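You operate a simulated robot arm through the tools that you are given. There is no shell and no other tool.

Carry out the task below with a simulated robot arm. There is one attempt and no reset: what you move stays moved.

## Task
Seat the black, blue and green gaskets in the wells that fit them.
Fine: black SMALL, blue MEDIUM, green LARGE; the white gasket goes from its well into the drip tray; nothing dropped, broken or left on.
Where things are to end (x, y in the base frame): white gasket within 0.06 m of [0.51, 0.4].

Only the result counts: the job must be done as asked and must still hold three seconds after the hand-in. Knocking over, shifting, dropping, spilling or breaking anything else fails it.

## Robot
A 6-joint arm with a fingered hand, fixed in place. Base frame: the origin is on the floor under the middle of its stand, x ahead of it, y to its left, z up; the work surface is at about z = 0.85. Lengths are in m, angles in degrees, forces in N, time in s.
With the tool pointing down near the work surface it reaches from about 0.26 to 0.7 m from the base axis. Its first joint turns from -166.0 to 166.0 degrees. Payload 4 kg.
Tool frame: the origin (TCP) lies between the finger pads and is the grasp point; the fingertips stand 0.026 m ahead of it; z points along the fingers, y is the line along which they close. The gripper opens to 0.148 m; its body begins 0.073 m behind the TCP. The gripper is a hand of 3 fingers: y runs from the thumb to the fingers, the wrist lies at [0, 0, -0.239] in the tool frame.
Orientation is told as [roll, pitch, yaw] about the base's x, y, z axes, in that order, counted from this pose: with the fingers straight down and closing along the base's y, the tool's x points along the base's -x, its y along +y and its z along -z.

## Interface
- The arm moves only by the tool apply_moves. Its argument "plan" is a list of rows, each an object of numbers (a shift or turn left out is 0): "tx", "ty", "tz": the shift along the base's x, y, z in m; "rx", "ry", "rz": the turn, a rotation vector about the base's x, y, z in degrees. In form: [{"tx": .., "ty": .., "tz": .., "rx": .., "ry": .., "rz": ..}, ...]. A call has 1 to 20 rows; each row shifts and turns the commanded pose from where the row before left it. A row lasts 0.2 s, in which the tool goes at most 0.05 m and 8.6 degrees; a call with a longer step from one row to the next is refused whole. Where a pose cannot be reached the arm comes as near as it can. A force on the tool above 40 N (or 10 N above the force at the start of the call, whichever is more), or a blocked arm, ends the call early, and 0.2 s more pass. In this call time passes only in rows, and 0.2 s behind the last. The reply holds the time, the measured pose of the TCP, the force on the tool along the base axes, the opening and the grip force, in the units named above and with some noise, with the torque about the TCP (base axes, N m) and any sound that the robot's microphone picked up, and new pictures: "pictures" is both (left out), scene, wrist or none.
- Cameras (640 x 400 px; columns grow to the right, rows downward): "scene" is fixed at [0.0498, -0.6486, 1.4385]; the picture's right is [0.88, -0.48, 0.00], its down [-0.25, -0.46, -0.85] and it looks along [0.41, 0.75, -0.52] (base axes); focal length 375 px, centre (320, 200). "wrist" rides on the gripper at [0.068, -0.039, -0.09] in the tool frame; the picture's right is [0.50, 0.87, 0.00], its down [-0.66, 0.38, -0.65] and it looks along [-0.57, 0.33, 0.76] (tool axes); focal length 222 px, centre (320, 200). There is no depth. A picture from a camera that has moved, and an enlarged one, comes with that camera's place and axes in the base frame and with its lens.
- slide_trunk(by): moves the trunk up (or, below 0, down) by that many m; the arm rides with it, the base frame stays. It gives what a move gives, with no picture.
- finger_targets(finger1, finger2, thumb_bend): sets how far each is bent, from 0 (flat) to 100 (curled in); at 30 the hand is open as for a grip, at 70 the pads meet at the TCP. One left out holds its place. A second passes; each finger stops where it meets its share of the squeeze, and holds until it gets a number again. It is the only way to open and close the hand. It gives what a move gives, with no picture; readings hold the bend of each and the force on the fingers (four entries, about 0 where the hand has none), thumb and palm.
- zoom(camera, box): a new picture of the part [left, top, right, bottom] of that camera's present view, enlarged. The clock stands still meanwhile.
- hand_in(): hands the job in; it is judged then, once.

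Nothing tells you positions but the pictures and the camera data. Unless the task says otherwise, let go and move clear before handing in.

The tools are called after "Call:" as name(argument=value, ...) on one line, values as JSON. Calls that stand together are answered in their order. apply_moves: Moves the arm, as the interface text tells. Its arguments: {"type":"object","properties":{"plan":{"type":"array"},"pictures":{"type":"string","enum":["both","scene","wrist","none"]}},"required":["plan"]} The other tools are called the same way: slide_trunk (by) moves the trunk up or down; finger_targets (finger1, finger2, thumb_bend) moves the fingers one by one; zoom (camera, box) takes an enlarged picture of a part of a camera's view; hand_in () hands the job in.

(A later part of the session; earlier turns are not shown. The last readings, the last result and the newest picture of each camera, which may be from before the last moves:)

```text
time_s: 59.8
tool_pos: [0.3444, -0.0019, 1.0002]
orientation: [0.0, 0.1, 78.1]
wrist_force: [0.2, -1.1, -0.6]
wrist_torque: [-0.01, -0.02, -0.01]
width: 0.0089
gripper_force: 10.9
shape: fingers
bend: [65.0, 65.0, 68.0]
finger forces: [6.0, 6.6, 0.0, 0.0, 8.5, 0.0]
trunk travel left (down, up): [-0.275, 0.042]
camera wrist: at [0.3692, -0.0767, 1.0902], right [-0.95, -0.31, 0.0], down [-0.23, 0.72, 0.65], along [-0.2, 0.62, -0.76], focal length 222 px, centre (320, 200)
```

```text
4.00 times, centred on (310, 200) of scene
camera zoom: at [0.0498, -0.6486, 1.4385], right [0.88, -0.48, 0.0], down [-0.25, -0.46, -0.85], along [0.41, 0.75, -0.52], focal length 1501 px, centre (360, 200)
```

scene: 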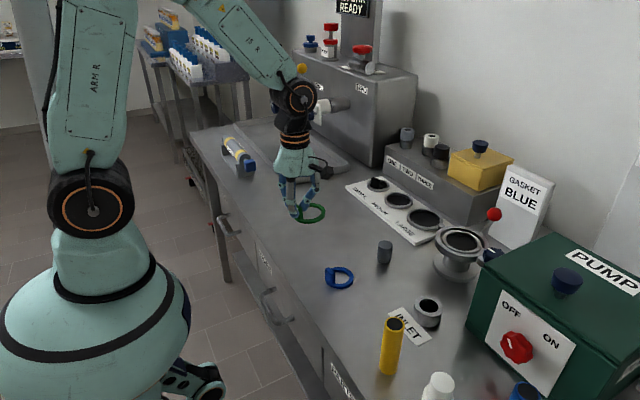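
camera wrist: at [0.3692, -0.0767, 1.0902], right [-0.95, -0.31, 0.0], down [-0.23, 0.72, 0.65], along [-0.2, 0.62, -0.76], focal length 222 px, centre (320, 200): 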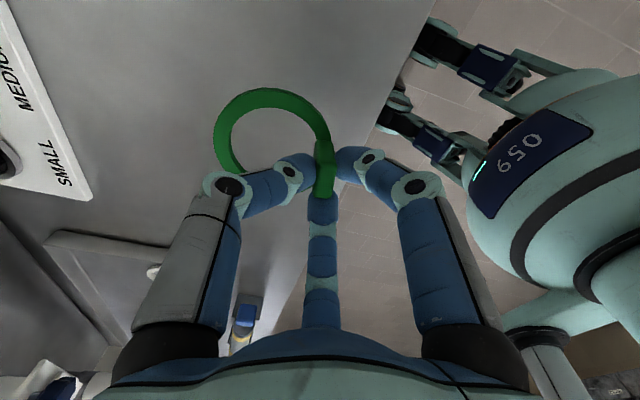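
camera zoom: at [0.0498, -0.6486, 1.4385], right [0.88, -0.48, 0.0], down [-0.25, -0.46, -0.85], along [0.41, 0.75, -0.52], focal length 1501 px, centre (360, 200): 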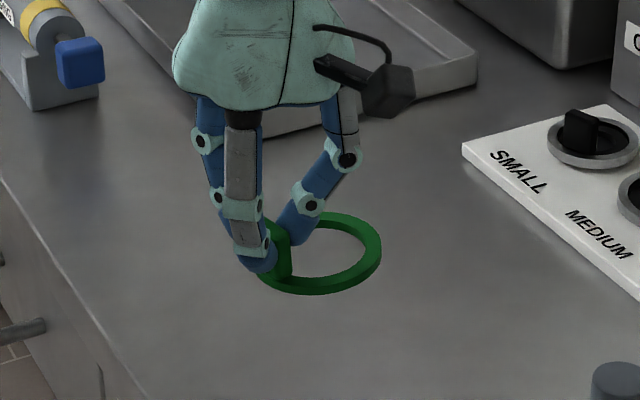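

Green is lifted level. I carry it toward the large well, turning to yaw 75°.

Call:
apply_moves(plan=[{"tx": 0.02, "ty": -0.003, "rz": -0.4}, {"tx": 0.034, "ty": -0.0055, "rz": -0.4}, {"tx": 0.034, "ty": -0.0055, "rz": -0.4}, {"tx": 0.034, "ty": -0.0055, "rz": -0.4}, {"tx": 0.034, "ty": -0.0055, "rz": -0.4}, {"tx": 0.034, "ty": -0.0055, "rz": -0.4}, {"tx": 0.034, "ty": -0.0055, "rz": -0.4}, {"tx": 0.034, "ty": -0.0055, "rz": -0.2}, {"tx": 0.04, "ty": -0.0065}], pictures="both")

Call:
zoom(camera="wrist", box=[160, 0, 440, 200])

Call:
zoom(camera="scene", box=[370, 130, 490, 250])

```text
time_s: 61.8
tool_pos: [0.6444, -0.0502, 1.0]
orientation: [0.1, 0.0, 75.0]
wrist_force: [0.1, -0.6, -0.5]
wrist_torque: [-0.01, 0.02, -0.03]
width: 0.0084
gripper_force: 10.0
shape: fingers
bend: [65.0, 65.0, 68.0]
finger forces: [5.9, 6.1, 0.0, 0.0, 8.5, 0.1]
trunk travel left (down, up): [-0.275, 0.042]
camera wrist: at [0.6652, -0.1265, 1.0896], right [-0.97, -0.26, 0.0], down [-0.19, 0.73, 0.65], along [-0.17, 0.63, -0.76], focal length 222 px, centre (320, 200)
```

scene: 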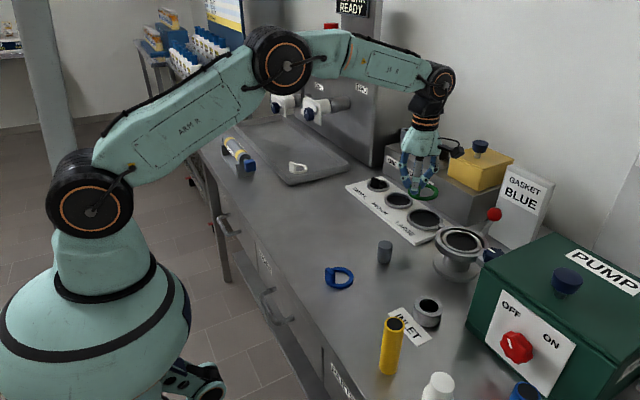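
wrist: 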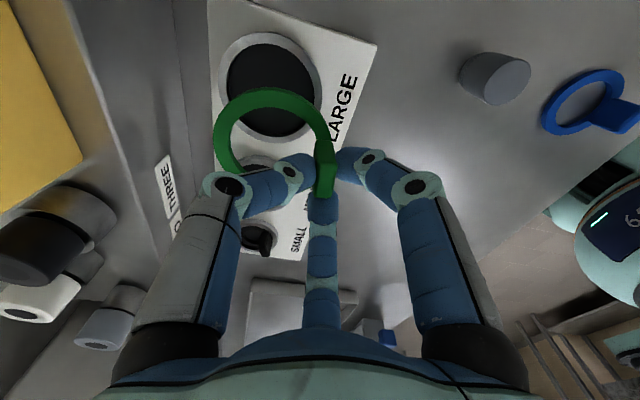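

```text
2.00 times, centred on (300, 100) of wrist
camera zoom: at [0.6652, -0.1265, 1.0896], right [-0.97, -0.26, 0.0], down [-0.19, 0.73, 0.65], along [-0.17, 0.63, -0.76], focal length 444 px, centre (360, 400)
```

zoom: 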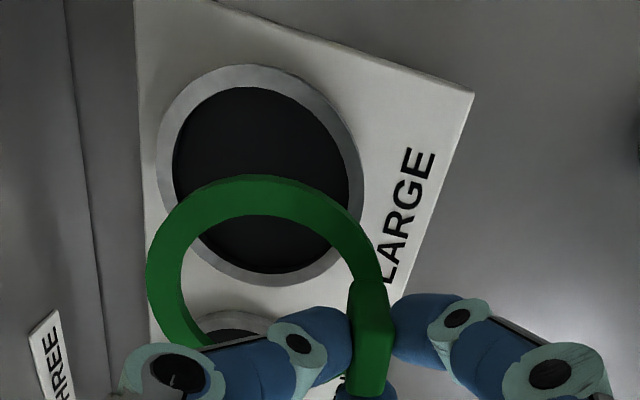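

```text
3.33 times, centred on (430, 190) of scene
camera zoom: at [0.0498, -0.6486, 1.4385], right [0.88, -0.48, 0.0], down [-0.25, -0.46, -0.85], along [0.41, 0.75, -0.52], focal length 1251 px, centre (-47, 233)
```

zoom: 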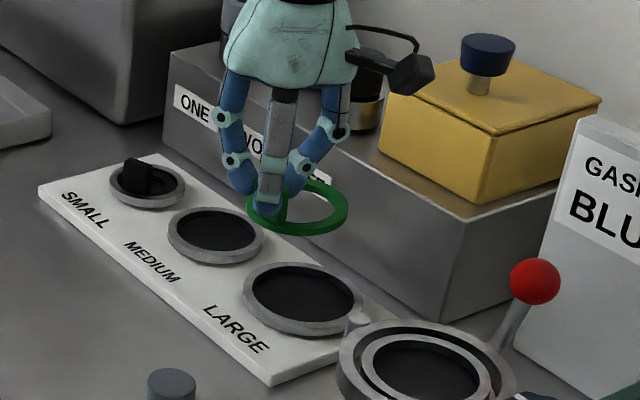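

The large well is centred at about (0.694, -0.0605) and the green ring at (0.677, -0.050). I shift over it and lower to just above the rim.

Call:
apply_moves(plan=[{"tx": 0.009, "ty": -0.0055, "tz": -0.015}, {"tx": 0.0084, "ty": -0.0053, "tz": -0.025}, {"tz": -0.02}, {"tz": -0.011}], pictures="wrist")

Call:
zoom(camera="wrist", box=[200, 50, 360, 170])

Call:
zoom(camera="scene", box=[390, 180, 460, 240])

```text
time_s: 62.8
tool_pos: [0.6622, -0.0609, 0.9292]
orientation: [0.0, 0.0, 75.0]
wrist_force: [0.4, -0.4, -0.2]
wrist_torque: [0.0, 0.02, 0.01]
width: 0.0086
gripper_force: 9.9
shape: fingers
bend: [65.0, 65.0, 68.0]
finger forces: [5.9, 6.0, 0.0, 0.1, 8.5, 0.1]
trunk travel left (down, up): [-0.275, 0.042]
camera wrist: at [0.6818, -0.1372, 1.0189], right [-0.97, -0.26, 0.0], down [-0.2, 0.73, 0.65], along [-0.17, 0.63, -0.76], focal length 222 px, centre (320, 200)
```

wrist: 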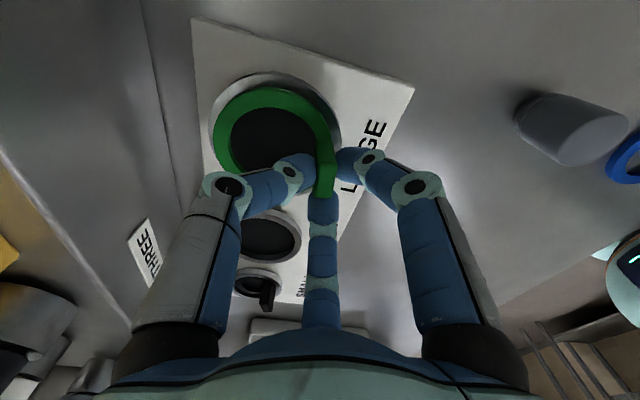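

```text
3.33 times, centred on (280, 110) of wrist
camera zoom: at [0.6818, -0.1372, 1.0189], right [-0.97, -0.26, 0.0], down [-0.2, 0.73, 0.65], along [-0.17, 0.63, -0.76], focal length 740 px, centre (453, 500)
```

zoom: 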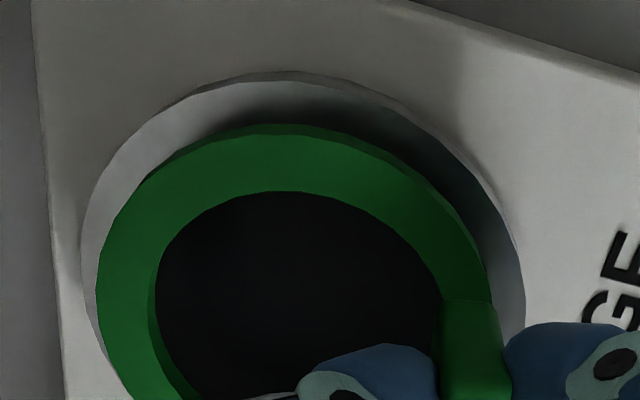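

```text
6.67 times, centred on (425, 210) of scene
camera zoom: at [0.0498, -0.6486, 1.4385], right [0.88, -0.48, 0.0], down [-0.25, -0.46, -0.85], along [0.41, 0.75, -0.52], focal length 2501 px, centre (-380, 133)
```

zoom: 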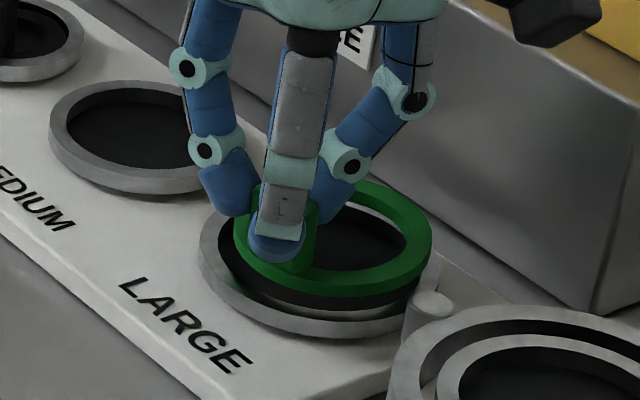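

I found that my earlier ellipse-centre estimate was biased by perspective; the large well is really centred near (0.694, -0.054), so the ring must go about 6 mm in +y. I correct that and look again.

Call:
apply_moves(plan=[{"ty": 0.003}, {"ty": 0.003, "tz": -0.002}], pictures="wrist")

Call:
zoom(camera="wrist", box=[200, 60, 360, 180])

Call:
zoom(camera="scene", box=[395, 190, 455, 240])

```text
time_s: 63.4
tool_pos: [0.6607, -0.0552, 0.927]
orientation: [0.0, 0.0, 75.0]
wrist_force: [-0.1, 0.1, -0.1]
wrist_torque: [0.0, 0.02, 0.03]
width: 0.0087
gripper_force: 9.9
shape: fingers
bend: [65.0, 65.0, 68.0]
finger forces: [5.9, 6.0, 0.0, 0.0, 8.5, 0.0]
trunk travel left (down, up): [-0.275, 0.042]
camera wrist: at [0.6817, -0.131, 1.0171], right [-0.97, -0.26, 0.0], down [-0.2, 0.73, 0.65], along [-0.17, 0.63, -0.76], focal length 222 px, centre (320, 200)
```

wrist: 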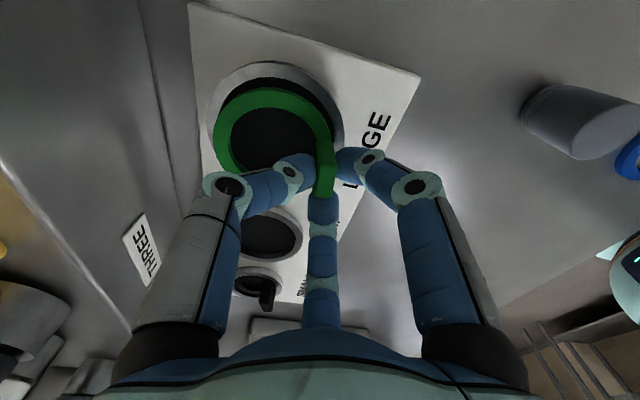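

```text
3.33 times, centred on (280, 120) of wrist
camera zoom: at [0.6817, -0.131, 1.0171], right [-0.97, -0.26, 0.0], down [-0.2, 0.73, 0.65], along [-0.17, 0.63, -0.76], focal length 740 px, centre (453, 467)
```

zoom: 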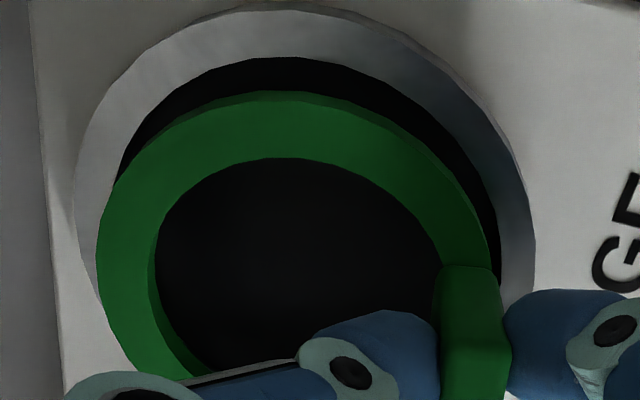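

```text
8.00 times, centred on (425, 215) of scene
camera zoom: at [0.0498, -0.6486, 1.4385], right [0.88, -0.48, 0.0], down [-0.25, -0.46, -0.85], along [0.41, 0.75, -0.52], focal length 3001 px, centre (-520, 80)
```

zoom: 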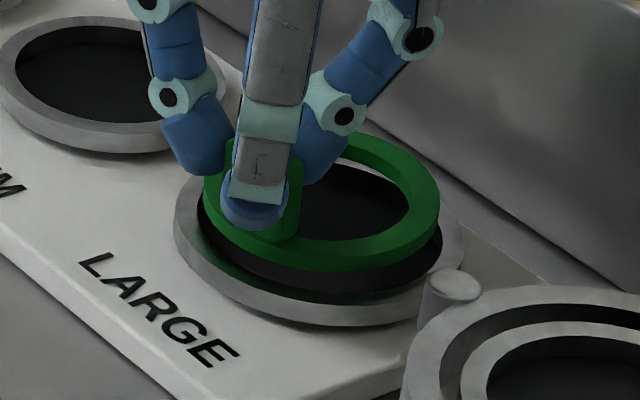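

The ring is now within about 1 mm of the large well's centre in both views. I apply a tiny correction and lower step by step.

Call:
apply_moves(plan=[{"tx": 0.0005, "ty": -0.0008, "tz": -0.003}], pictures="none")

Call:
apply_moves(plan=[{"tz": -0.003}], pictures="none")

Call:
zoom(camera="wrist", box=[200, 60, 360, 180])

Call:
zoom(camera="scene", box=[395, 190, 455, 240])

```text
time_s: 63.8
tool_pos: [0.6612, -0.0557, 0.924]
orientation: [-0.1, 0.1, 75.0]
wrist_force: [-0.1, 1.0, -1.0]
wrist_torque: [0.01, 0.01, -0.01]
width: 0.0086
gripper_force: 10.4
shape: fingers
bend: [65.0, 65.0, 68.0]
finger forces: [5.9, 6.0, 0.0, 0.0, 8.5, 0.0]
trunk travel left (down, up): [-0.275, 0.042]
```

```text
time_s: 64.2
tool_pos: [0.6613, -0.0562, 0.9222]
orientation: [0.0, -0.1, 75.0]
wrist_force: [-0.8, 0.5, -0.3]
wrist_torque: [-0.04, 0.0, -0.04]
width: 0.0087
gripper_force: 10.2
shape: fingers
bend: [65.0, 65.0, 68.0]
finger forces: [5.9, 6.0, 0.1, 0.1, 8.5, 0.1]
trunk travel left (down, up): [-0.275, 0.042]
```

```text
3.33 times, centred on (280, 120) of wrist
camera zoom: at [0.6827, -0.1318, 1.0113], right [-0.97, -0.26, 0.0], down [-0.2, 0.73, 0.65], along [-0.17, 0.63, -0.76], focal length 740 px, centre (453, 467)
```

zoom: 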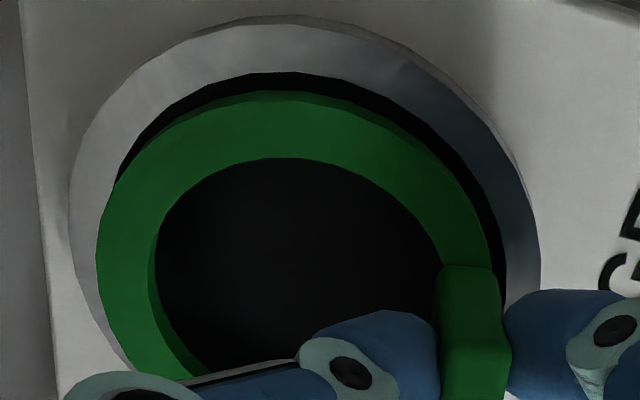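

```text
8.00 times, centred on (425, 215) of scene
camera zoom: at [0.0498, -0.6486, 1.4385], right [0.88, -0.48, 0.0], down [-0.25, -0.46, -0.85], along [0.41, 0.75, -0.52], focal length 3001 px, centre (-520, 80)
```

zoom: 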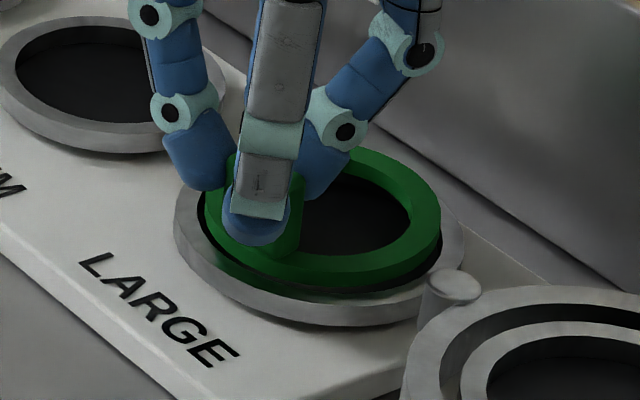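

Ring bottom is level with the rim and still free. I nudge 1 mm in -x and keep lowering.

Call:
apply_moves(plan=[{"tx": -0.0009, "ty": 0.0003, "tz": -0.002}], pictures="none")

Call:
apply_moves(plan=[{"tz": -0.002}], pictures="none")

Call:
zoom(camera="wrist", box=[200, 60, 360, 180])

Call:
zoom(camera="scene", box=[395, 190, 455, 240])

```text
time_s: 64.6
tool_pos: [0.6606, -0.0547, 0.9181]
orientation: [0.0, 0.0, 75.0]
wrist_force: [-0.3, 0.0, -0.2]
wrist_torque: [-0.01, 0.02, -0.04]
width: 0.0085
gripper_force: 10.4
shape: fingers
bend: [65.0, 65.0, 68.0]
finger forces: [6.0, 5.9, 0.0, 0.0, 8.4, 0.0]
trunk travel left (down, up): [-0.275, 0.042]
```

```text
time_s: 65.0
tool_pos: [0.6618, -0.0558, 0.9177]
orientation: [0.0, 0.0, 75.0]
wrist_force: [-0.4, -0.2, 0.1]
wrist_torque: [0.01, 0.02, 0.01]
width: 0.0086
gripper_force: 10.4
shape: fingers
bend: [65.0, 65.0, 68.0]
finger forces: [5.8, 5.9, 0.0, 0.0, 8.5, 0.1]
trunk travel left (down, up): [-0.275, 0.042]
```

```text
3.33 times, centred on (280, 120) of wrist
camera zoom: at [0.6813, -0.1314, 1.0071], right [-0.97, -0.26, 0.0], down [-0.2, 0.73, 0.65], along [-0.17, 0.63, -0.76], focal length 740 px, centre (453, 467)
```

zoom: 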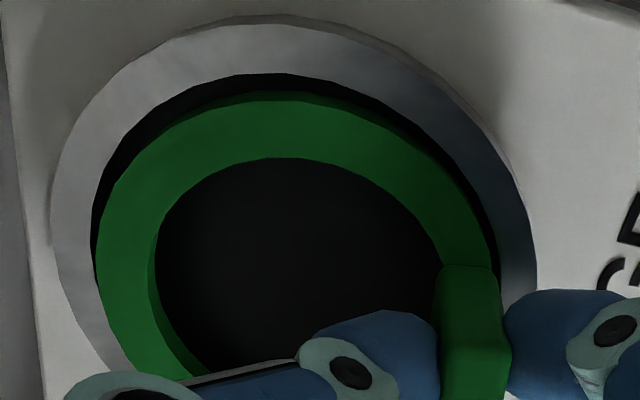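

```text
8.00 times, centred on (425, 215) of scene
camera zoom: at [0.0498, -0.6486, 1.4385], right [0.88, -0.48, 0.0], down [-0.25, -0.46, -0.85], along [0.41, 0.75, -0.52], focal length 3001 px, centre (-520, 80)
```

zoom: 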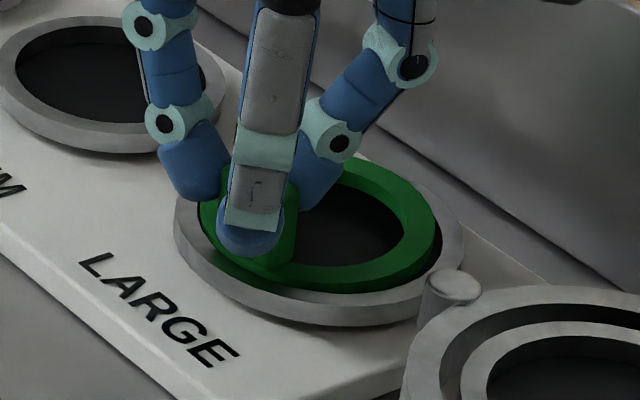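

The green ring is entering the large well evenly. Continuing down to the floor.

Call:
apply_moves(plan=[{"tz": -0.002}], pictures="none")

Call:
apply_moves(plan=[{"tz": -0.002}], pictures="none")

Call:
zoom(camera="wrist", box=[200, 60, 360, 180])

Call:
zoom(camera="scene", box=[395, 190, 455, 240])

```text
time_s: 65.4
tool_pos: [0.6614, -0.0561, 0.9154]
orientation: [0.0, 0.1, 75.0]
wrist_force: [-0.8, -1.2, -0.1]
wrist_torque: [0.02, -0.01, 0.02]
width: 0.009
gripper_force: 10.0
shape: fingers
bend: [65.0, 65.0, 68.0]
finger forces: [5.8, 6.1, 0.1, 0.0, 8.6, 0.1]
trunk travel left (down, up): [-0.275, 0.042]
```

```text
time_s: 65.8
tool_pos: [0.661, -0.055, 0.9137]
orientation: [-0.1, 0.0, 75.1]
wrist_force: [-0.2, 0.2, 2.5]
wrist_torque: [-0.01, -0.01, -0.01]
width: 0.0085
gripper_force: 10.3
shape: fingers
bend: [65.0, 65.0, 68.0]
finger forces: [6.0, 6.4, 0.1, 0.1, 9.0, 0.1]
trunk travel left (down, up): [-0.275, 0.042]
```

```text
3.33 times, centred on (280, 120) of wrist
camera zoom: at [0.6814, -0.1317, 1.0037], right [-0.97, -0.26, 0.0], down [-0.2, 0.73, 0.65], along [-0.17, 0.63, -0.76], focal length 740 px, centre (453, 467)
```

zoom: 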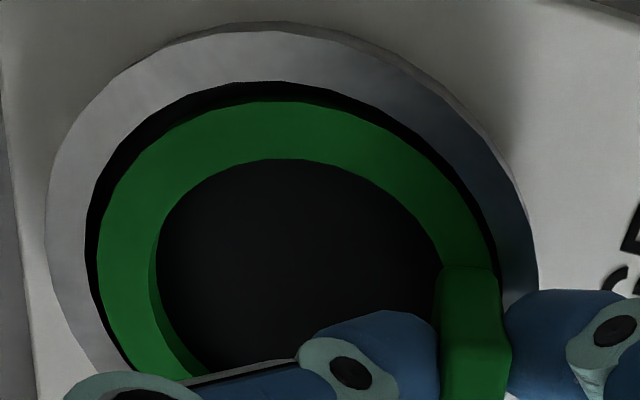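

```text
8.00 times, centred on (425, 215) of scene
camera zoom: at [0.0498, -0.6486, 1.4385], right [0.88, -0.48, 0.0], down [-0.25, -0.46, -0.85], along [0.41, 0.75, -0.52], focal length 3001 px, centre (-520, 80)
```

zoom: 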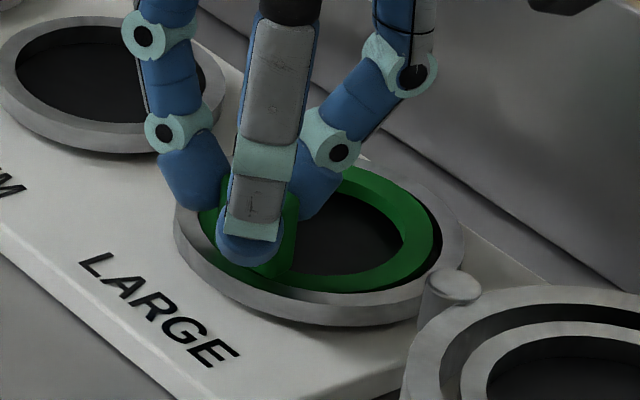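

Green touches the well floor (2.5 N), ring inside the rim all around. I release gently.

Call:
finger_targets(finger1=63, finger2=63, thumb_bend=66)

Call:
finger_targets(finger1=60, finger2=60, thumb_bend=63)

Call:
zoom(camera="wrist", box=[200, 60, 360, 180])

Call:
apply_moves(plan=[{"tz": 0.008}, {"tz": 0.02}, {"tz": 0.03}, {"tz": 0.03}], pictures="both")

Call:
zoom(camera="wrist", box=[180, 0, 380, 150])

Call:
zoom(camera="scene", box=[365, 165, 455, 245])

```text
time_s: 66.8
tool_pos: [0.6611, -0.0561, 0.9143]
orientation: [-0.1, 0.0, 75.0]
wrist_force: [0.9, -0.4, -0.1]
wrist_torque: [0.04, 0.0, 0.0]
width: 0.0151
gripper_force: 0.1
shape: fingers
bend: [63.0, 63.0, 66.0]
finger forces: [0.1, 0.0, 0.0, 0.1, 0.0, 0.1]
trunk travel left (down, up): [-0.275, 0.042]
```

```text
time_s: 67.8
tool_pos: [0.6611, -0.0553, 0.9129]
orientation: [0.0, 0.0, 75.0]
wrist_force: [-1.2, -0.7, -0.6]
wrist_torque: [-0.01, 0.01, 0.02]
width: 0.0243
gripper_force: 0.1
shape: fingers
bend: [60.0, 60.0, 63.0]
finger forces: [0.1, 0.1, 0.1, 0.0, 0.0, 0.0]
trunk travel left (down, up): [-0.275, 0.042]
```

```text
3.33 times, centred on (280, 120) of wrist
camera zoom: at [0.6814, -0.1317, 1.0032], right [-0.97, -0.26, 0.0], down [-0.2, 0.73, 0.65], along [-0.17, 0.63, -0.76], focal length 740 px, centre (453, 467)
```

zoom: 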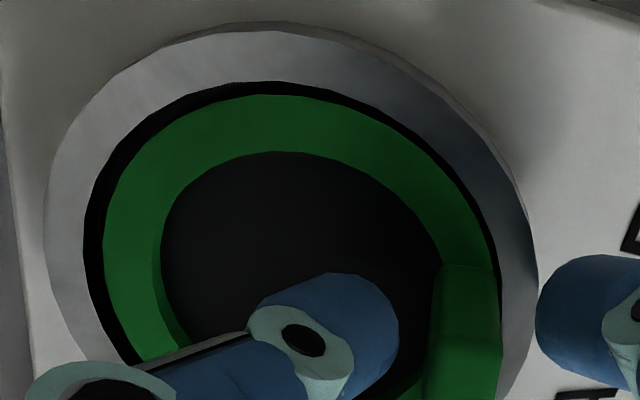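

```text
time_s: 68.8
tool_pos: [0.6613, -0.0552, 1.0015]
orientation: [0.0, 0.0, 75.0]
wrist_force: [0.9, -0.7, -0.6]
wrist_torque: [0.01, -0.02, 0.02]
width: 0.0248
gripper_force: 0.2
shape: fingers
bend: [60.0, 60.0, 63.0]
finger forces: [0.0, 0.0, 0.0, 0.0, 0.1, 0.0]
trunk travel left (down, up): [-0.275, 0.042]
camera wrist: at [0.6813, -0.1315, 1.0913], right [-0.97, -0.26, 0.0], down [-0.2, 0.73, 0.65], along [-0.17, 0.63, -0.76], focal length 222 px, centre (320, 200)
```

scene: 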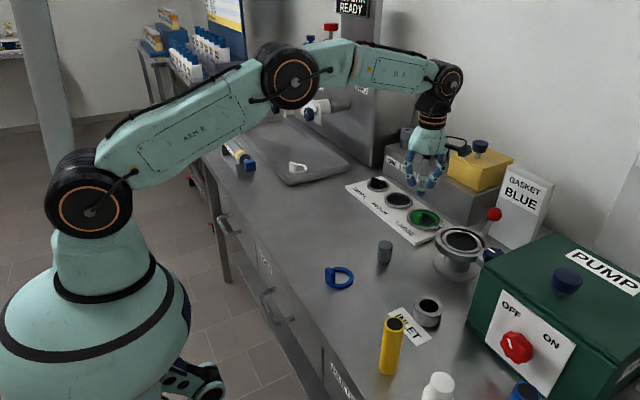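
wrist: 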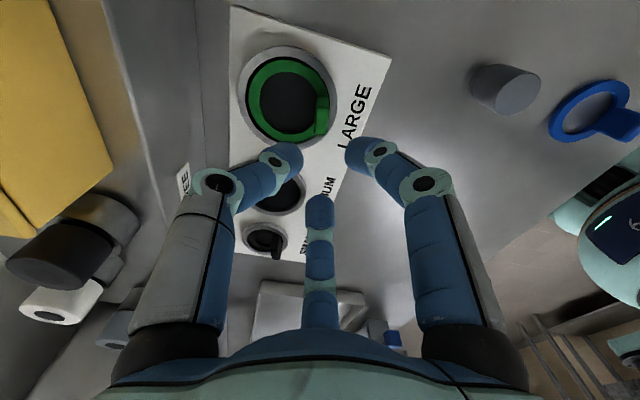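

```text
2.67 times, centred on (280, 75) of wrist
camera zoom: at [0.6813, -0.1315, 1.0913], right [-0.97, -0.26, 0.0], down [-0.2, 0.73, 0.65], along [-0.17, 0.63, -0.76], focal length 592 px, centre (427, 533)
```

zoom: 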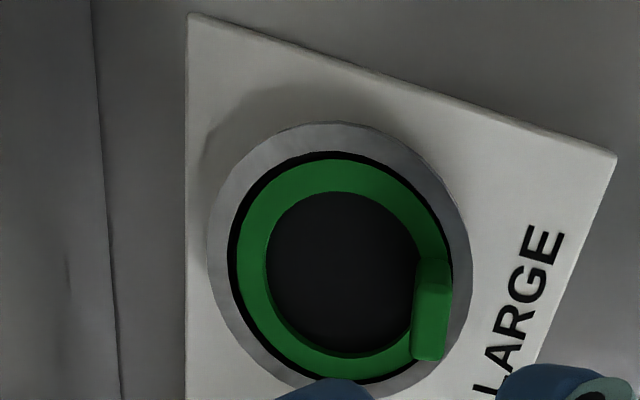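

```text
5.00 times, centred on (410, 205) of scene
camera zoom: at [0.0498, -0.6486, 1.4385], right [0.88, -0.48, 0.0], down [-0.25, -0.46, -0.85], along [0.41, 0.75, -0.52], focal length 1876 px, centre (-130, 175)
```

zoom: 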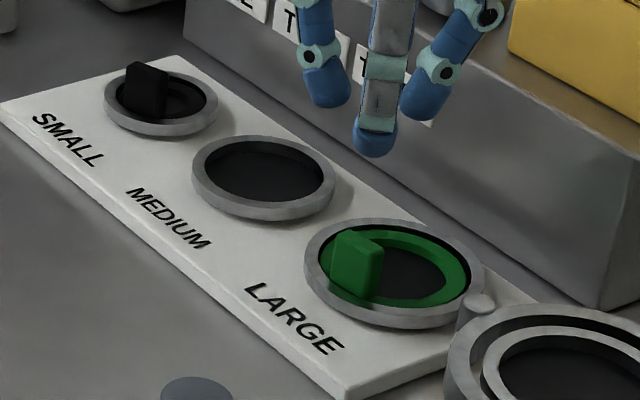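

Green is seated in the large well and black in the small. Now to the blue gasket near (0.388, -0.123), turning to yaw 62° because the wrist limit is lower on that side.

Call:
apply_moves(plan=[{"tx": -0.033, "ty": -0.0073, "rz": -1.45}, {"tx": -0.033, "ty": -0.0073, "rz": -1.45}, {"tx": -0.033, "ty": -0.0073, "rz": -1.45}, {"tx": -0.033, "ty": -0.0073, "rz": -1.45}, {"tx": -0.033, "ty": -0.0073, "rz": -1.45}, {"tx": -0.033, "ty": -0.0073, "rz": -1.45}, {"tx": -0.033, "ty": -0.0073, "rz": -1.45}, {"tx": -0.033, "ty": -0.0073, "rz": -1.45}, {"tx": -0.033, "ty": -0.0073, "rz": -1.4}], pictures="both")

Call:
zoom(camera="wrist", box=[220, 40, 420, 190])

```text
time_s: 70.8
tool_pos: [0.3624, -0.1207, 1.0014]
orientation: [-0.2, 0.1, 61.9]
wrist_force: [-0.7, 0.3, -0.5]
wrist_torque: [0.02, -0.02, -0.04]
width: 0.0246
gripper_force: 0.1
shape: fingers
bend: [60.0, 60.0, 63.0]
finger forces: [0.1, 0.0, 0.0, 0.1, 0.0, 0.0]
trunk travel left (down, up): [-0.275, 0.042]
camera wrist: at [0.3661, -0.1995, 1.0918], right [-1.0, -0.03, 0.0], down [-0.03, 0.76, 0.65], along [-0.02, 0.65, -0.76], focal length 222 px, centre (320, 200)
```

scene: 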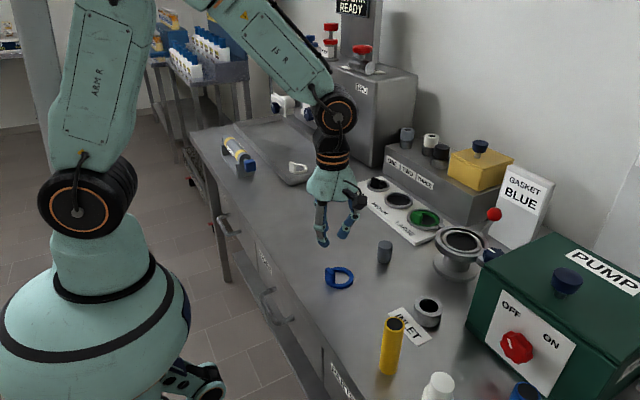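
wrist: 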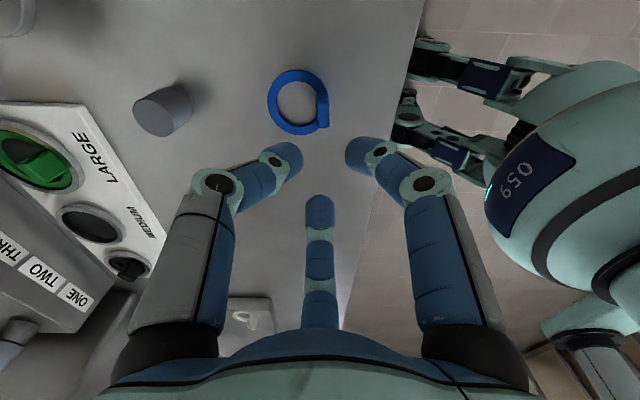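

```text
2.67 times, centred on (320, 115) of wrist
camera zoom: at [0.3661, -0.1995, 1.0918], right [-1.0, -0.03, 0.0], down [-0.03, 0.76, 0.65], along [-0.02, 0.65, -0.76], focal length 592 px, centre (320, 427)
```

zoom: 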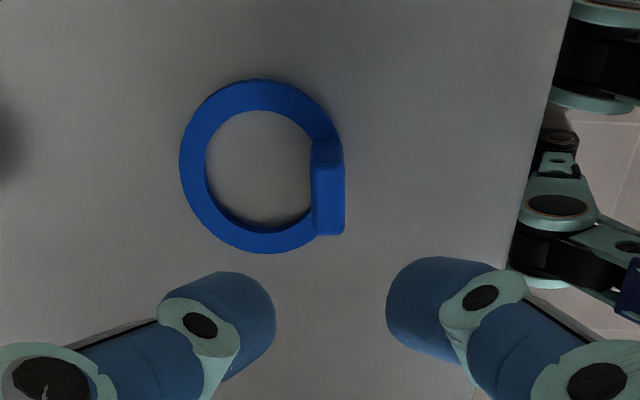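

Blue's tab is at about (0.3607, -0.1239), ring centre (0.386, -0.1226). I open slightly, align and descend.

Call:
finger_targets(finger1=55, finger2=55, thumb_bend=59)

Call:
apply_moves(plan=[{"tx": -0.003, "ty": -0.0028, "tz": -0.03}, {"tz": -0.03}, {"tz": -0.014}], pictures="none")

Call:
zoom(camera="wrist", box=[220, 80, 420, 230])

Call:
zoom(camera="scene", box=[295, 215, 375, 295])

```text
time_s: 71.8
tool_pos: [0.3647, -0.1202, 1.0023]
orientation: [0.1, 0.0, 62.0]
wrist_force: [0.1, 0.2, 0.5]
wrist_torque: [0.02, 0.02, 0.02]
width: 0.0387
gripper_force: 0.0
shape: fingers
bend: [55.0, 55.0, 59.0]
finger forces: [0.0, 0.1, 0.1, 0.0, 0.1, 0.1]
trunk travel left (down, up): [-0.275, 0.042]
```

```text
time_s: 72.6
tool_pos: [0.3625, -0.1231, 0.9283]
orientation: [-0.1, 0.4, 61.9]
wrist_force: [-0.2, 0.0, -0.6]
wrist_torque: [0.03, 0.04, 0.01]
width: 0.0389
gripper_force: 0.1
shape: fingers
bend: [55.0, 55.0, 59.0]
finger forces: [0.0, 0.0, 0.0, 0.0, 0.0, 0.0]
trunk travel left (down, up): [-0.275, 0.042]
```

```text
2.67 times, centred on (320, 155) of wrist
camera zoom: at [0.3646, -0.2011, 1.0176], right [-1.0, -0.03, 0.0], down [-0.02, 0.76, 0.65], along [-0.02, 0.65, -0.76], focal length 592 px, centre (320, 320)
```

zoom: 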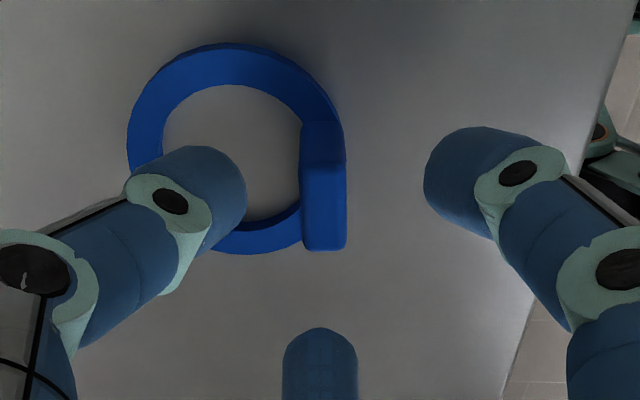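

```text
5.00 times, centred on (335, 255) of scene
camera zoom: at [0.0498, -0.6486, 1.4385], right [0.88, -0.48, 0.0], down [-0.25, -0.46, -0.85], along [0.41, 0.75, -0.52], focal length 1876 px, centre (245, -75)
```

zoom: 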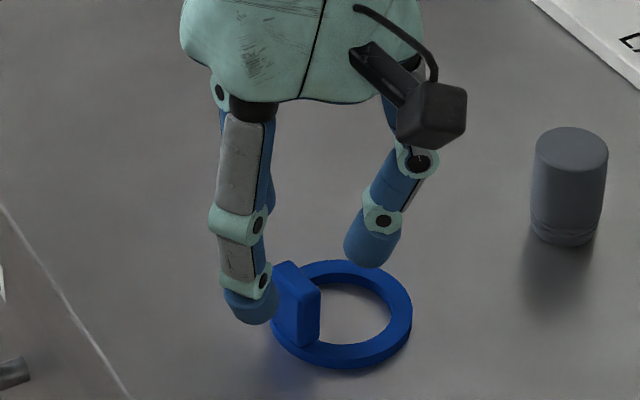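

The arm is right at its yaw limit here, so I turn back 3° and then descend to grip height.

Call:
apply_moves(plan=[{"rz": -3, "tx": 0.0005, "ty": 0.0008}, {"tz": -0.012}, {"tz": -0.01}, {"tz": -0.0065}], pictures="none")

Call:
zoom(camera="wrist", box=[220, 80, 420, 230])

Call:
finger_targets(finger1=61, finger2=61, thumb_bend=64)

Call:
zoom(camera="wrist", box=[220, 80, 420, 230])

```text
time_s: 73.6
tool_pos: [0.3622, -0.1231, 0.8984]
orientation: [0.0, 0.0, 59.1]
wrist_force: [0.5, 0.0, 0.9]
wrist_torque: [0.03, -0.01, 0.0]
width: 0.0389
gripper_force: 0.0
shape: fingers
bend: [55.0, 55.0, 59.0]
finger forces: [0.1, 0.0, 0.1, 0.1, 0.0, 0.1]
trunk travel left (down, up): [-0.275, 0.042]
```

```text
2.67 times, centred on (320, 155) of wrist
camera zoom: at [0.3605, -0.2018, 0.9881], right [-1.0, 0.02, 0.0], down [0.01, 0.76, 0.65], along [0.01, 0.65, -0.76], focal length 592 px, centre (320, 320)
```

zoom: 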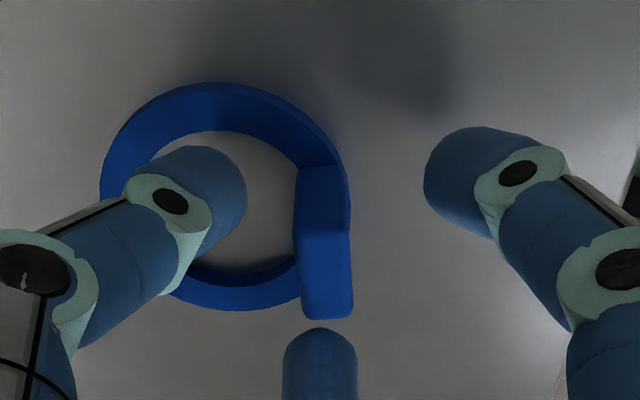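

```text
time_s: 74.6
tool_pos: [0.3622, -0.1232, 0.8997]
orientation: [-0.1, 0.0, 59.0]
wrist_force: [-0.2, 0.1, -0.3]
wrist_torque: [0.01, 0.02, 0.01]
width: 0.0222
gripper_force: 0.0
shape: fingers
bend: [61.0, 61.0, 64.0]
finger forces: [0.0, 0.0, 0.0, 0.0, 0.0, 0.0]
trunk travel left (down, up): [-0.275, 0.042]
```

```text
2.67 times, centred on (320, 155) of wrist
camera zoom: at [0.3604, -0.2018, 0.9882], right [-1.0, 0.02, 0.0], down [0.01, 0.76, 0.65], along [0.01, 0.65, -0.76], focal length 592 px, centre (320, 320)
```

zoom: 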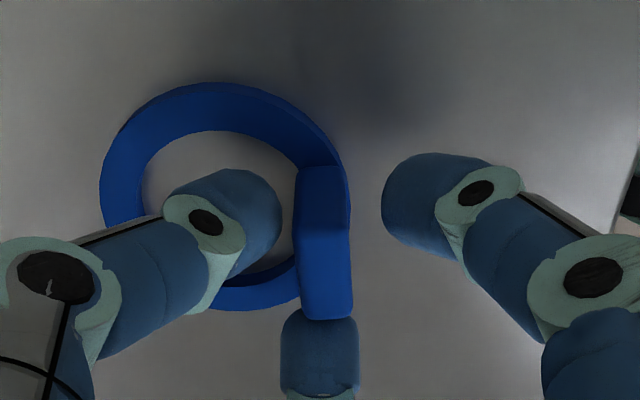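

Well surrounded. I close to contact.

Call:
finger_targets(finger1=65, finger2=64, thumb_bend=66)

Call:
zoom(camera="wrist", box=[220, 80, 420, 230])

Call:
zoom(camera="scene", box=[305, 235, 365, 295])

```text
time_s: 75.6
tool_pos: [0.3614, -0.1239, 0.8993]
orientation: [0.0, 0.0, 59.0]
wrist_force: [0.7, -0.2, 0.0]
wrist_torque: [0.03, 0.01, 0.0]
width: 0.0132
gripper_force: 0.3
shape: fingers
bend: [65.0, 63.0, 66.0]
finger forces: [0.0, 0.1, 0.0, 0.0, 0.1, 0.0]
trunk travel left (down, up): [-0.275, 0.042]
```

```text
2.67 times, centred on (320, 155) of wrist
camera zoom: at [0.3604, -0.2018, 0.9882], right [-1.0, 0.02, 0.0], down [0.01, 0.76, 0.65], along [0.01, 0.65, -0.76], focal length 592 px, centre (320, 320)
```

zoom: 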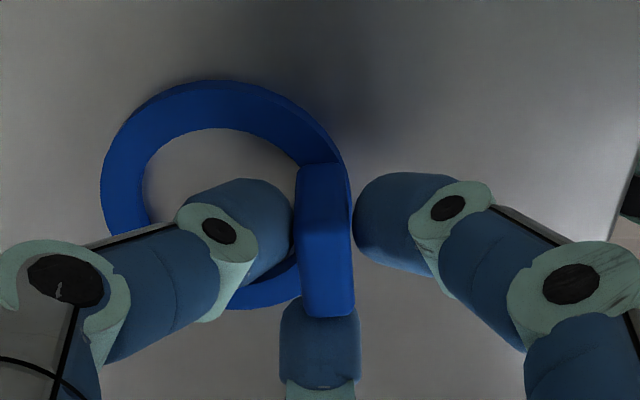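

```text
6.67 times, centred on (335, 265) of scene
camera zoom: at [0.0498, -0.6486, 1.4385], right [0.88, -0.48, 0.0], down [-0.25, -0.46, -0.85], along [0.41, 0.75, -0.52], focal length 2501 px, centre (220, -233)
```

zoom: 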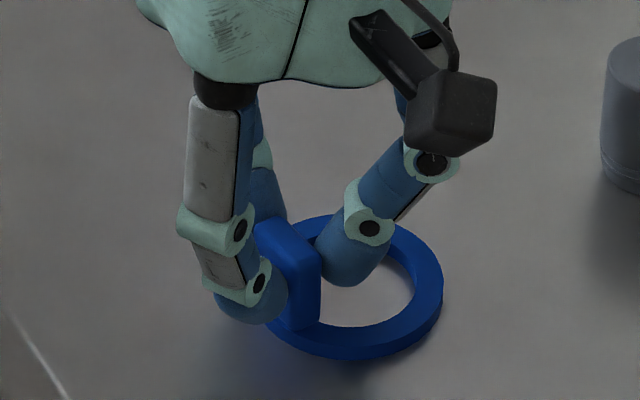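

Fingers are just touching. Another small step, then the full squeeze.

Call:
finger_targets(finger1=67, finger2=66, thumb_bend=68)

Call:
zoom(camera="wrist", box=[220, 80, 420, 230])

Call:
finger_targets(finger1=73, finger2=72, thumb_bend=75)

Call:
zoom(camera="wrist", box=[220, 80, 420, 230])

Call:
zoom(camera="scene", box=[305, 235, 365, 295])

```text
time_s: 76.6
tool_pos: [0.3614, -0.1231, 0.8988]
orientation: [0.0, 0.0, 59.1]
wrist_force: [0.1, -0.1, 1.1]
wrist_torque: [-0.01, -0.03, -0.04]
width: 0.0107
gripper_force: 2.0
shape: fingers
bend: [65.0, 64.0, 67.0]
finger forces: [1.3, 1.4, 0.0, 0.0, 1.2, 0.0]
trunk travel left (down, up): [-0.275, 0.042]
```

```text
2.67 times, centred on (320, 155) of wrist
camera zoom: at [0.3604, -0.2018, 0.9882], right [-1.0, 0.02, 0.0], down [0.01, 0.76, 0.65], along [0.01, 0.65, -0.76], focal length 592 px, centre (320, 320)
```

zoom: 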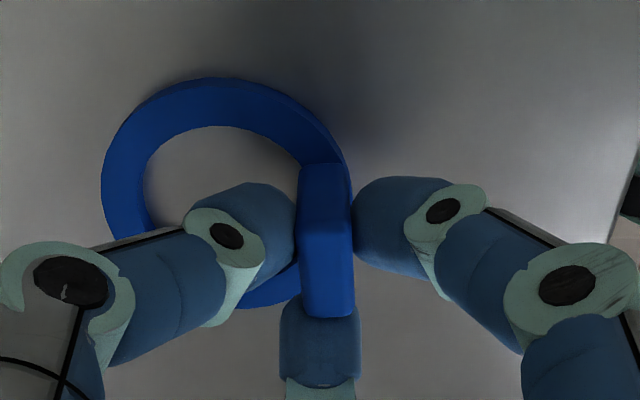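

```text
time_s: 77.6
tool_pos: [0.3613, -0.1234, 0.8996]
orientation: [0.0, 0.0, 58.9]
wrist_force: [-0.5, 1.5, 0.0]
wrist_torque: [-0.01, 0.02, 0.01]
width: 0.0082
gripper_force: 11.5
shape: fingers
bend: [65.0, 65.0, 68.0]
finger forces: [7.3, 7.3, 0.0, 0.0, 7.7, 0.0]
trunk travel left (down, up): [-0.275, 0.042]
```

```text
2.67 times, centred on (320, 155) of wrist
camera zoom: at [0.3604, -0.2018, 0.9882], right [-1.0, 0.02, 0.0], down [0.01, 0.76, 0.65], along [0.01, 0.65, -0.76], focal length 592 px, centre (320, 320)
```

zoom: 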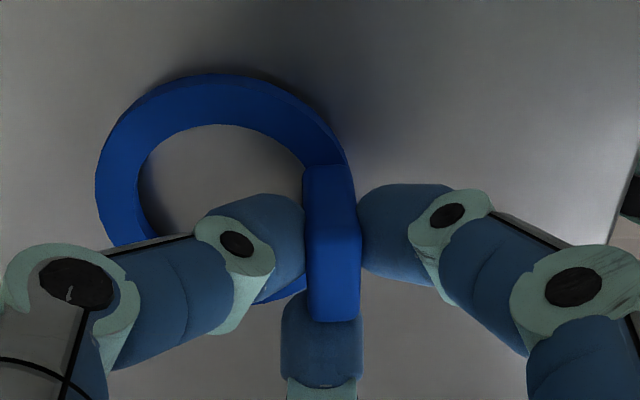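

```text
6.67 times, centred on (335, 265) of scene
camera zoom: at [0.0498, -0.6486, 1.4385], right [0.88, -0.48, 0.0], down [-0.25, -0.46, -0.85], along [0.41, 0.75, -0.52], focal length 2501 px, centre (220, -233)
```

zoom: 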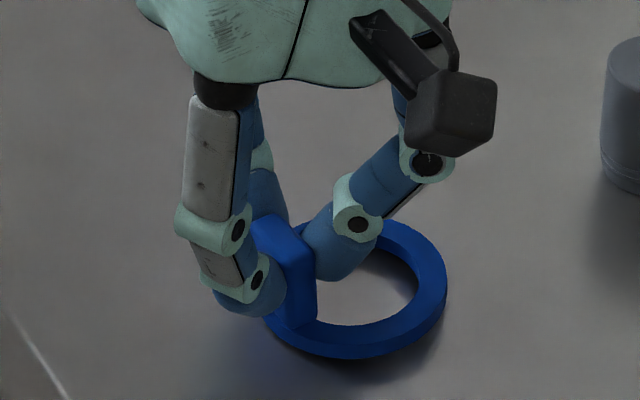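

Firm, balanced grip (7 N each). I lift and carry blue to the medium well, turning back to yaw 80° on the way.

Call:
apply_moves(plan=[{"tz": 0.006}, {"tz": 0.014}, {"tz": 0.03}, {"tz": 0.03}, {"tz": 0.02}], pictures="wrist")

Call:
apply_moves(plan=[{"tx": 0.0175, "ty": 0.0105, "rz": 1.5}, {"tx": 0.032, "ty": 0.0192, "rz": 2}, {"tx": 0.032, "ty": 0.0192, "rz": 2}, {"tx": 0.032, "ty": 0.0192, "rz": 2}, {"tx": 0.032, "ty": 0.0192, "rz": 2}, {"tx": 0.032, "ty": 0.0192, "rz": 2.5}, {"tx": 0.032, "ty": 0.0192, "rz": 3}, {"tx": 0.032, "ty": 0.0192, "rz": 3}, {"tx": 0.032, "ty": 0.0192, "rz": 3}, {"tx": 0.0155, "ty": 0.009}], pictures="both")

Call:
zoom(camera="wrist", box=[180, 10, 420, 190])

Call:
zoom(camera="scene", box=[350, 120, 460, 230])

```text
time_s: 78.8
tool_pos: [0.3616, -0.1235, 0.9996]
orientation: [0.1, 0.1, 59.0]
wrist_force: [0.7, 0.3, -0.4]
wrist_torque: [0.06, 0.03, -0.01]
width: 0.0079
gripper_force: 11.7
shape: fingers
bend: [65.0, 65.0, 68.0]
finger forces: [7.4, 7.1, 0.1, 0.0, 7.6, 0.0]
trunk travel left (down, up): [-0.275, 0.042]
camera wrist: at [0.3608, -0.202, 1.0894], right [-1.0, 0.02, 0.0], down [0.01, 0.76, 0.65], along [0.01, 0.65, -0.76], focal length 222 px, centre (320, 200)
```

wrist: 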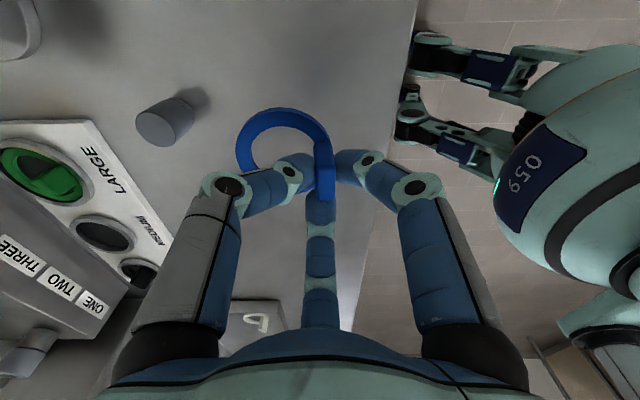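

```text
time_s: 81.0
tool_pos: [0.6503, 0.0493, 0.9982]
orientation: [0.0, 0.0, 80.0]
wrist_force: [-0.7, -0.5, 0.2]
wrist_torque: [0.03, -0.04, 0.02]
width: 0.0078
gripper_force: 10.8
shape: fingers
bend: [65.0, 65.0, 68.0]
finger forces: [7.4, 6.2, 0.0, 0.1, 7.7, 0.0]
trunk travel left (down, up): [-0.275, 0.042]
camera wrist: at [0.678, -0.0241, 1.0884], right [-0.94, -0.34, 0.0], down [-0.26, 0.71, 0.65], along [-0.22, 0.61, -0.76], focal length 222 px, centre (320, 200)
```

scene: 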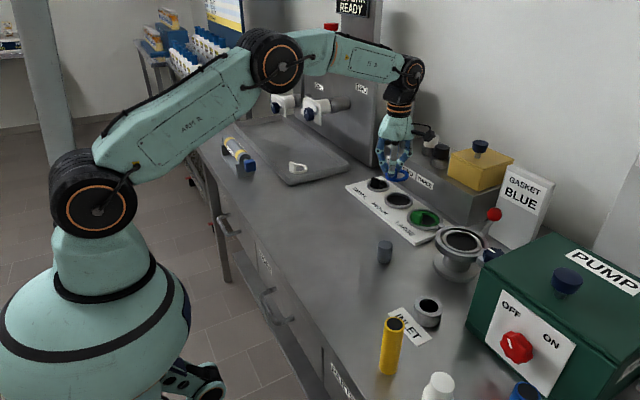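
wrist: 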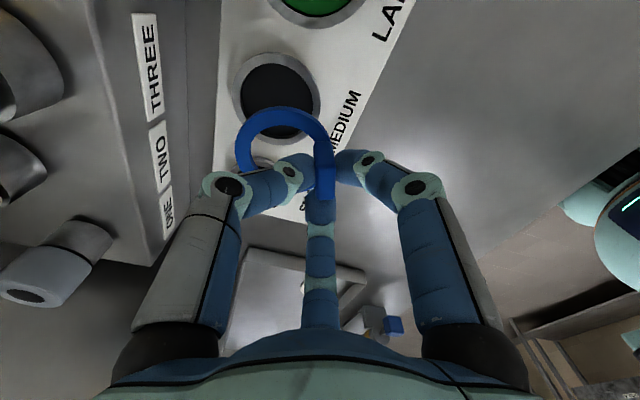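

```text
2.22 times, centred on (300, 100) of wrist
camera zoom: at [0.678, -0.0241, 1.0884], right [-0.94, -0.34, 0.0], down [-0.26, 0.71, 0.65], along [-0.22, 0.61, -0.76], focal length 494 px, centre (364, 422)
```

zoom: 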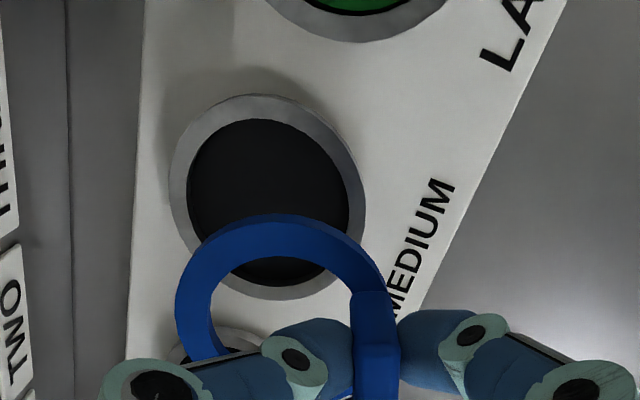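

```text
3.64 times, centred on (405, 175) of scene
camera zoom: at [0.0498, -0.6486, 1.4385], right [0.88, -0.48, 0.0], down [-0.25, -0.46, -0.85], along [0.41, 0.75, -0.52], focal length 1364 px, centre (11, 291)
```

zoom: 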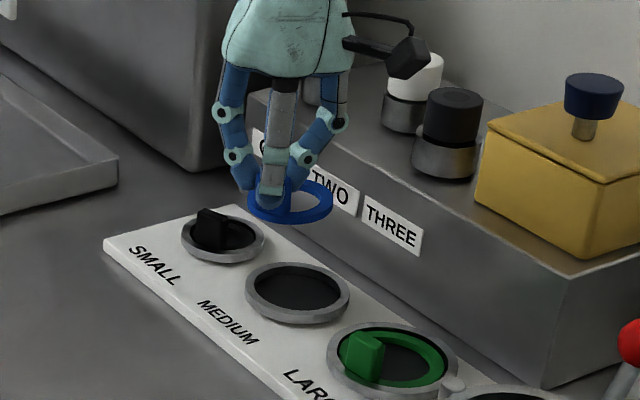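

The medium well is at about (0.692, 0.0556), and the blue ring hangs at (0.676, 0.0554). I shift 16 mm in x and lower to just above the rim.

Call:
apply_moves(plan=[{"tx": 0.008, "tz": -0.02}, {"tx": 0.0084, "tz": -0.025}, {"tz": -0.02}, {"tz": -0.005}], pictures="wrist")

Call:
zoom(camera="wrist", box=[210, 60, 370, 180])

Call:
zoom(camera="scene", box=[370, 170, 430, 220])

```text
time_s: 82.0
tool_pos: [0.6676, 0.0492, 0.9278]
orientation: [0.1, 0.0, 80.0]
wrist_force: [0.4, 0.5, -0.8]
wrist_torque: [0.0, 0.0, 0.0]
width: 0.0079
gripper_force: 10.9
shape: fingers
bend: [65.0, 65.0, 68.0]
finger forces: [7.3, 6.2, 0.1, 0.0, 7.6, 0.0]
trunk travel left (down, up): [-0.275, 0.042]
camera wrist: at [0.6939, -0.0249, 1.0179], right [-0.94, -0.34, 0.0], down [-0.26, 0.71, 0.65], along [-0.22, 0.61, -0.76], focal length 222 px, centre (320, 200)
```

wrist: 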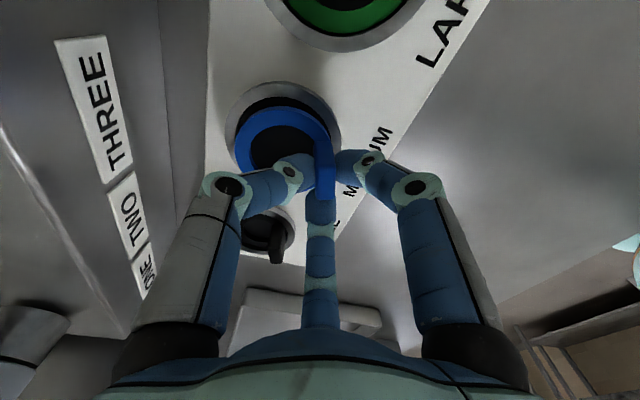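

```text
3.33 times, centred on (290, 120) of wrist
camera zoom: at [0.6939, -0.0249, 1.0179], right [-0.94, -0.34, 0.0], down [-0.26, 0.71, 0.65], along [-0.22, 0.61, -0.76], focal length 740 px, centre (420, 467)
```

zoom: 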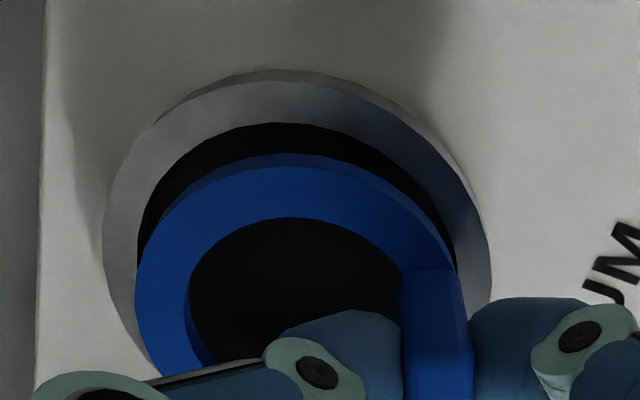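

```text
8.00 times, centred on (400, 195) of scene
camera zoom: at [0.0498, -0.6486, 1.4385], right [0.88, -0.48, 0.0], down [-0.25, -0.46, -0.85], along [0.41, 0.75, -0.52], focal length 3001 px, centre (-320, 240)
```

zoom: 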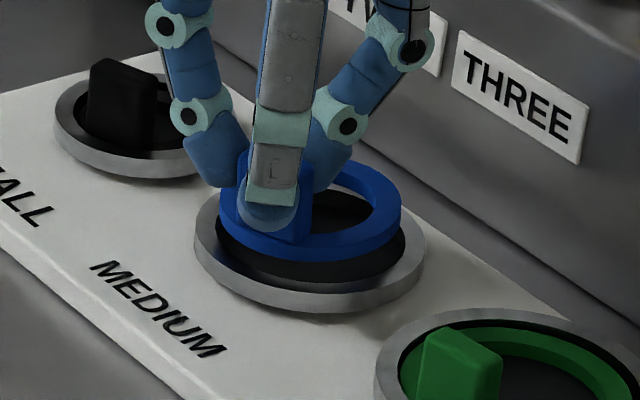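

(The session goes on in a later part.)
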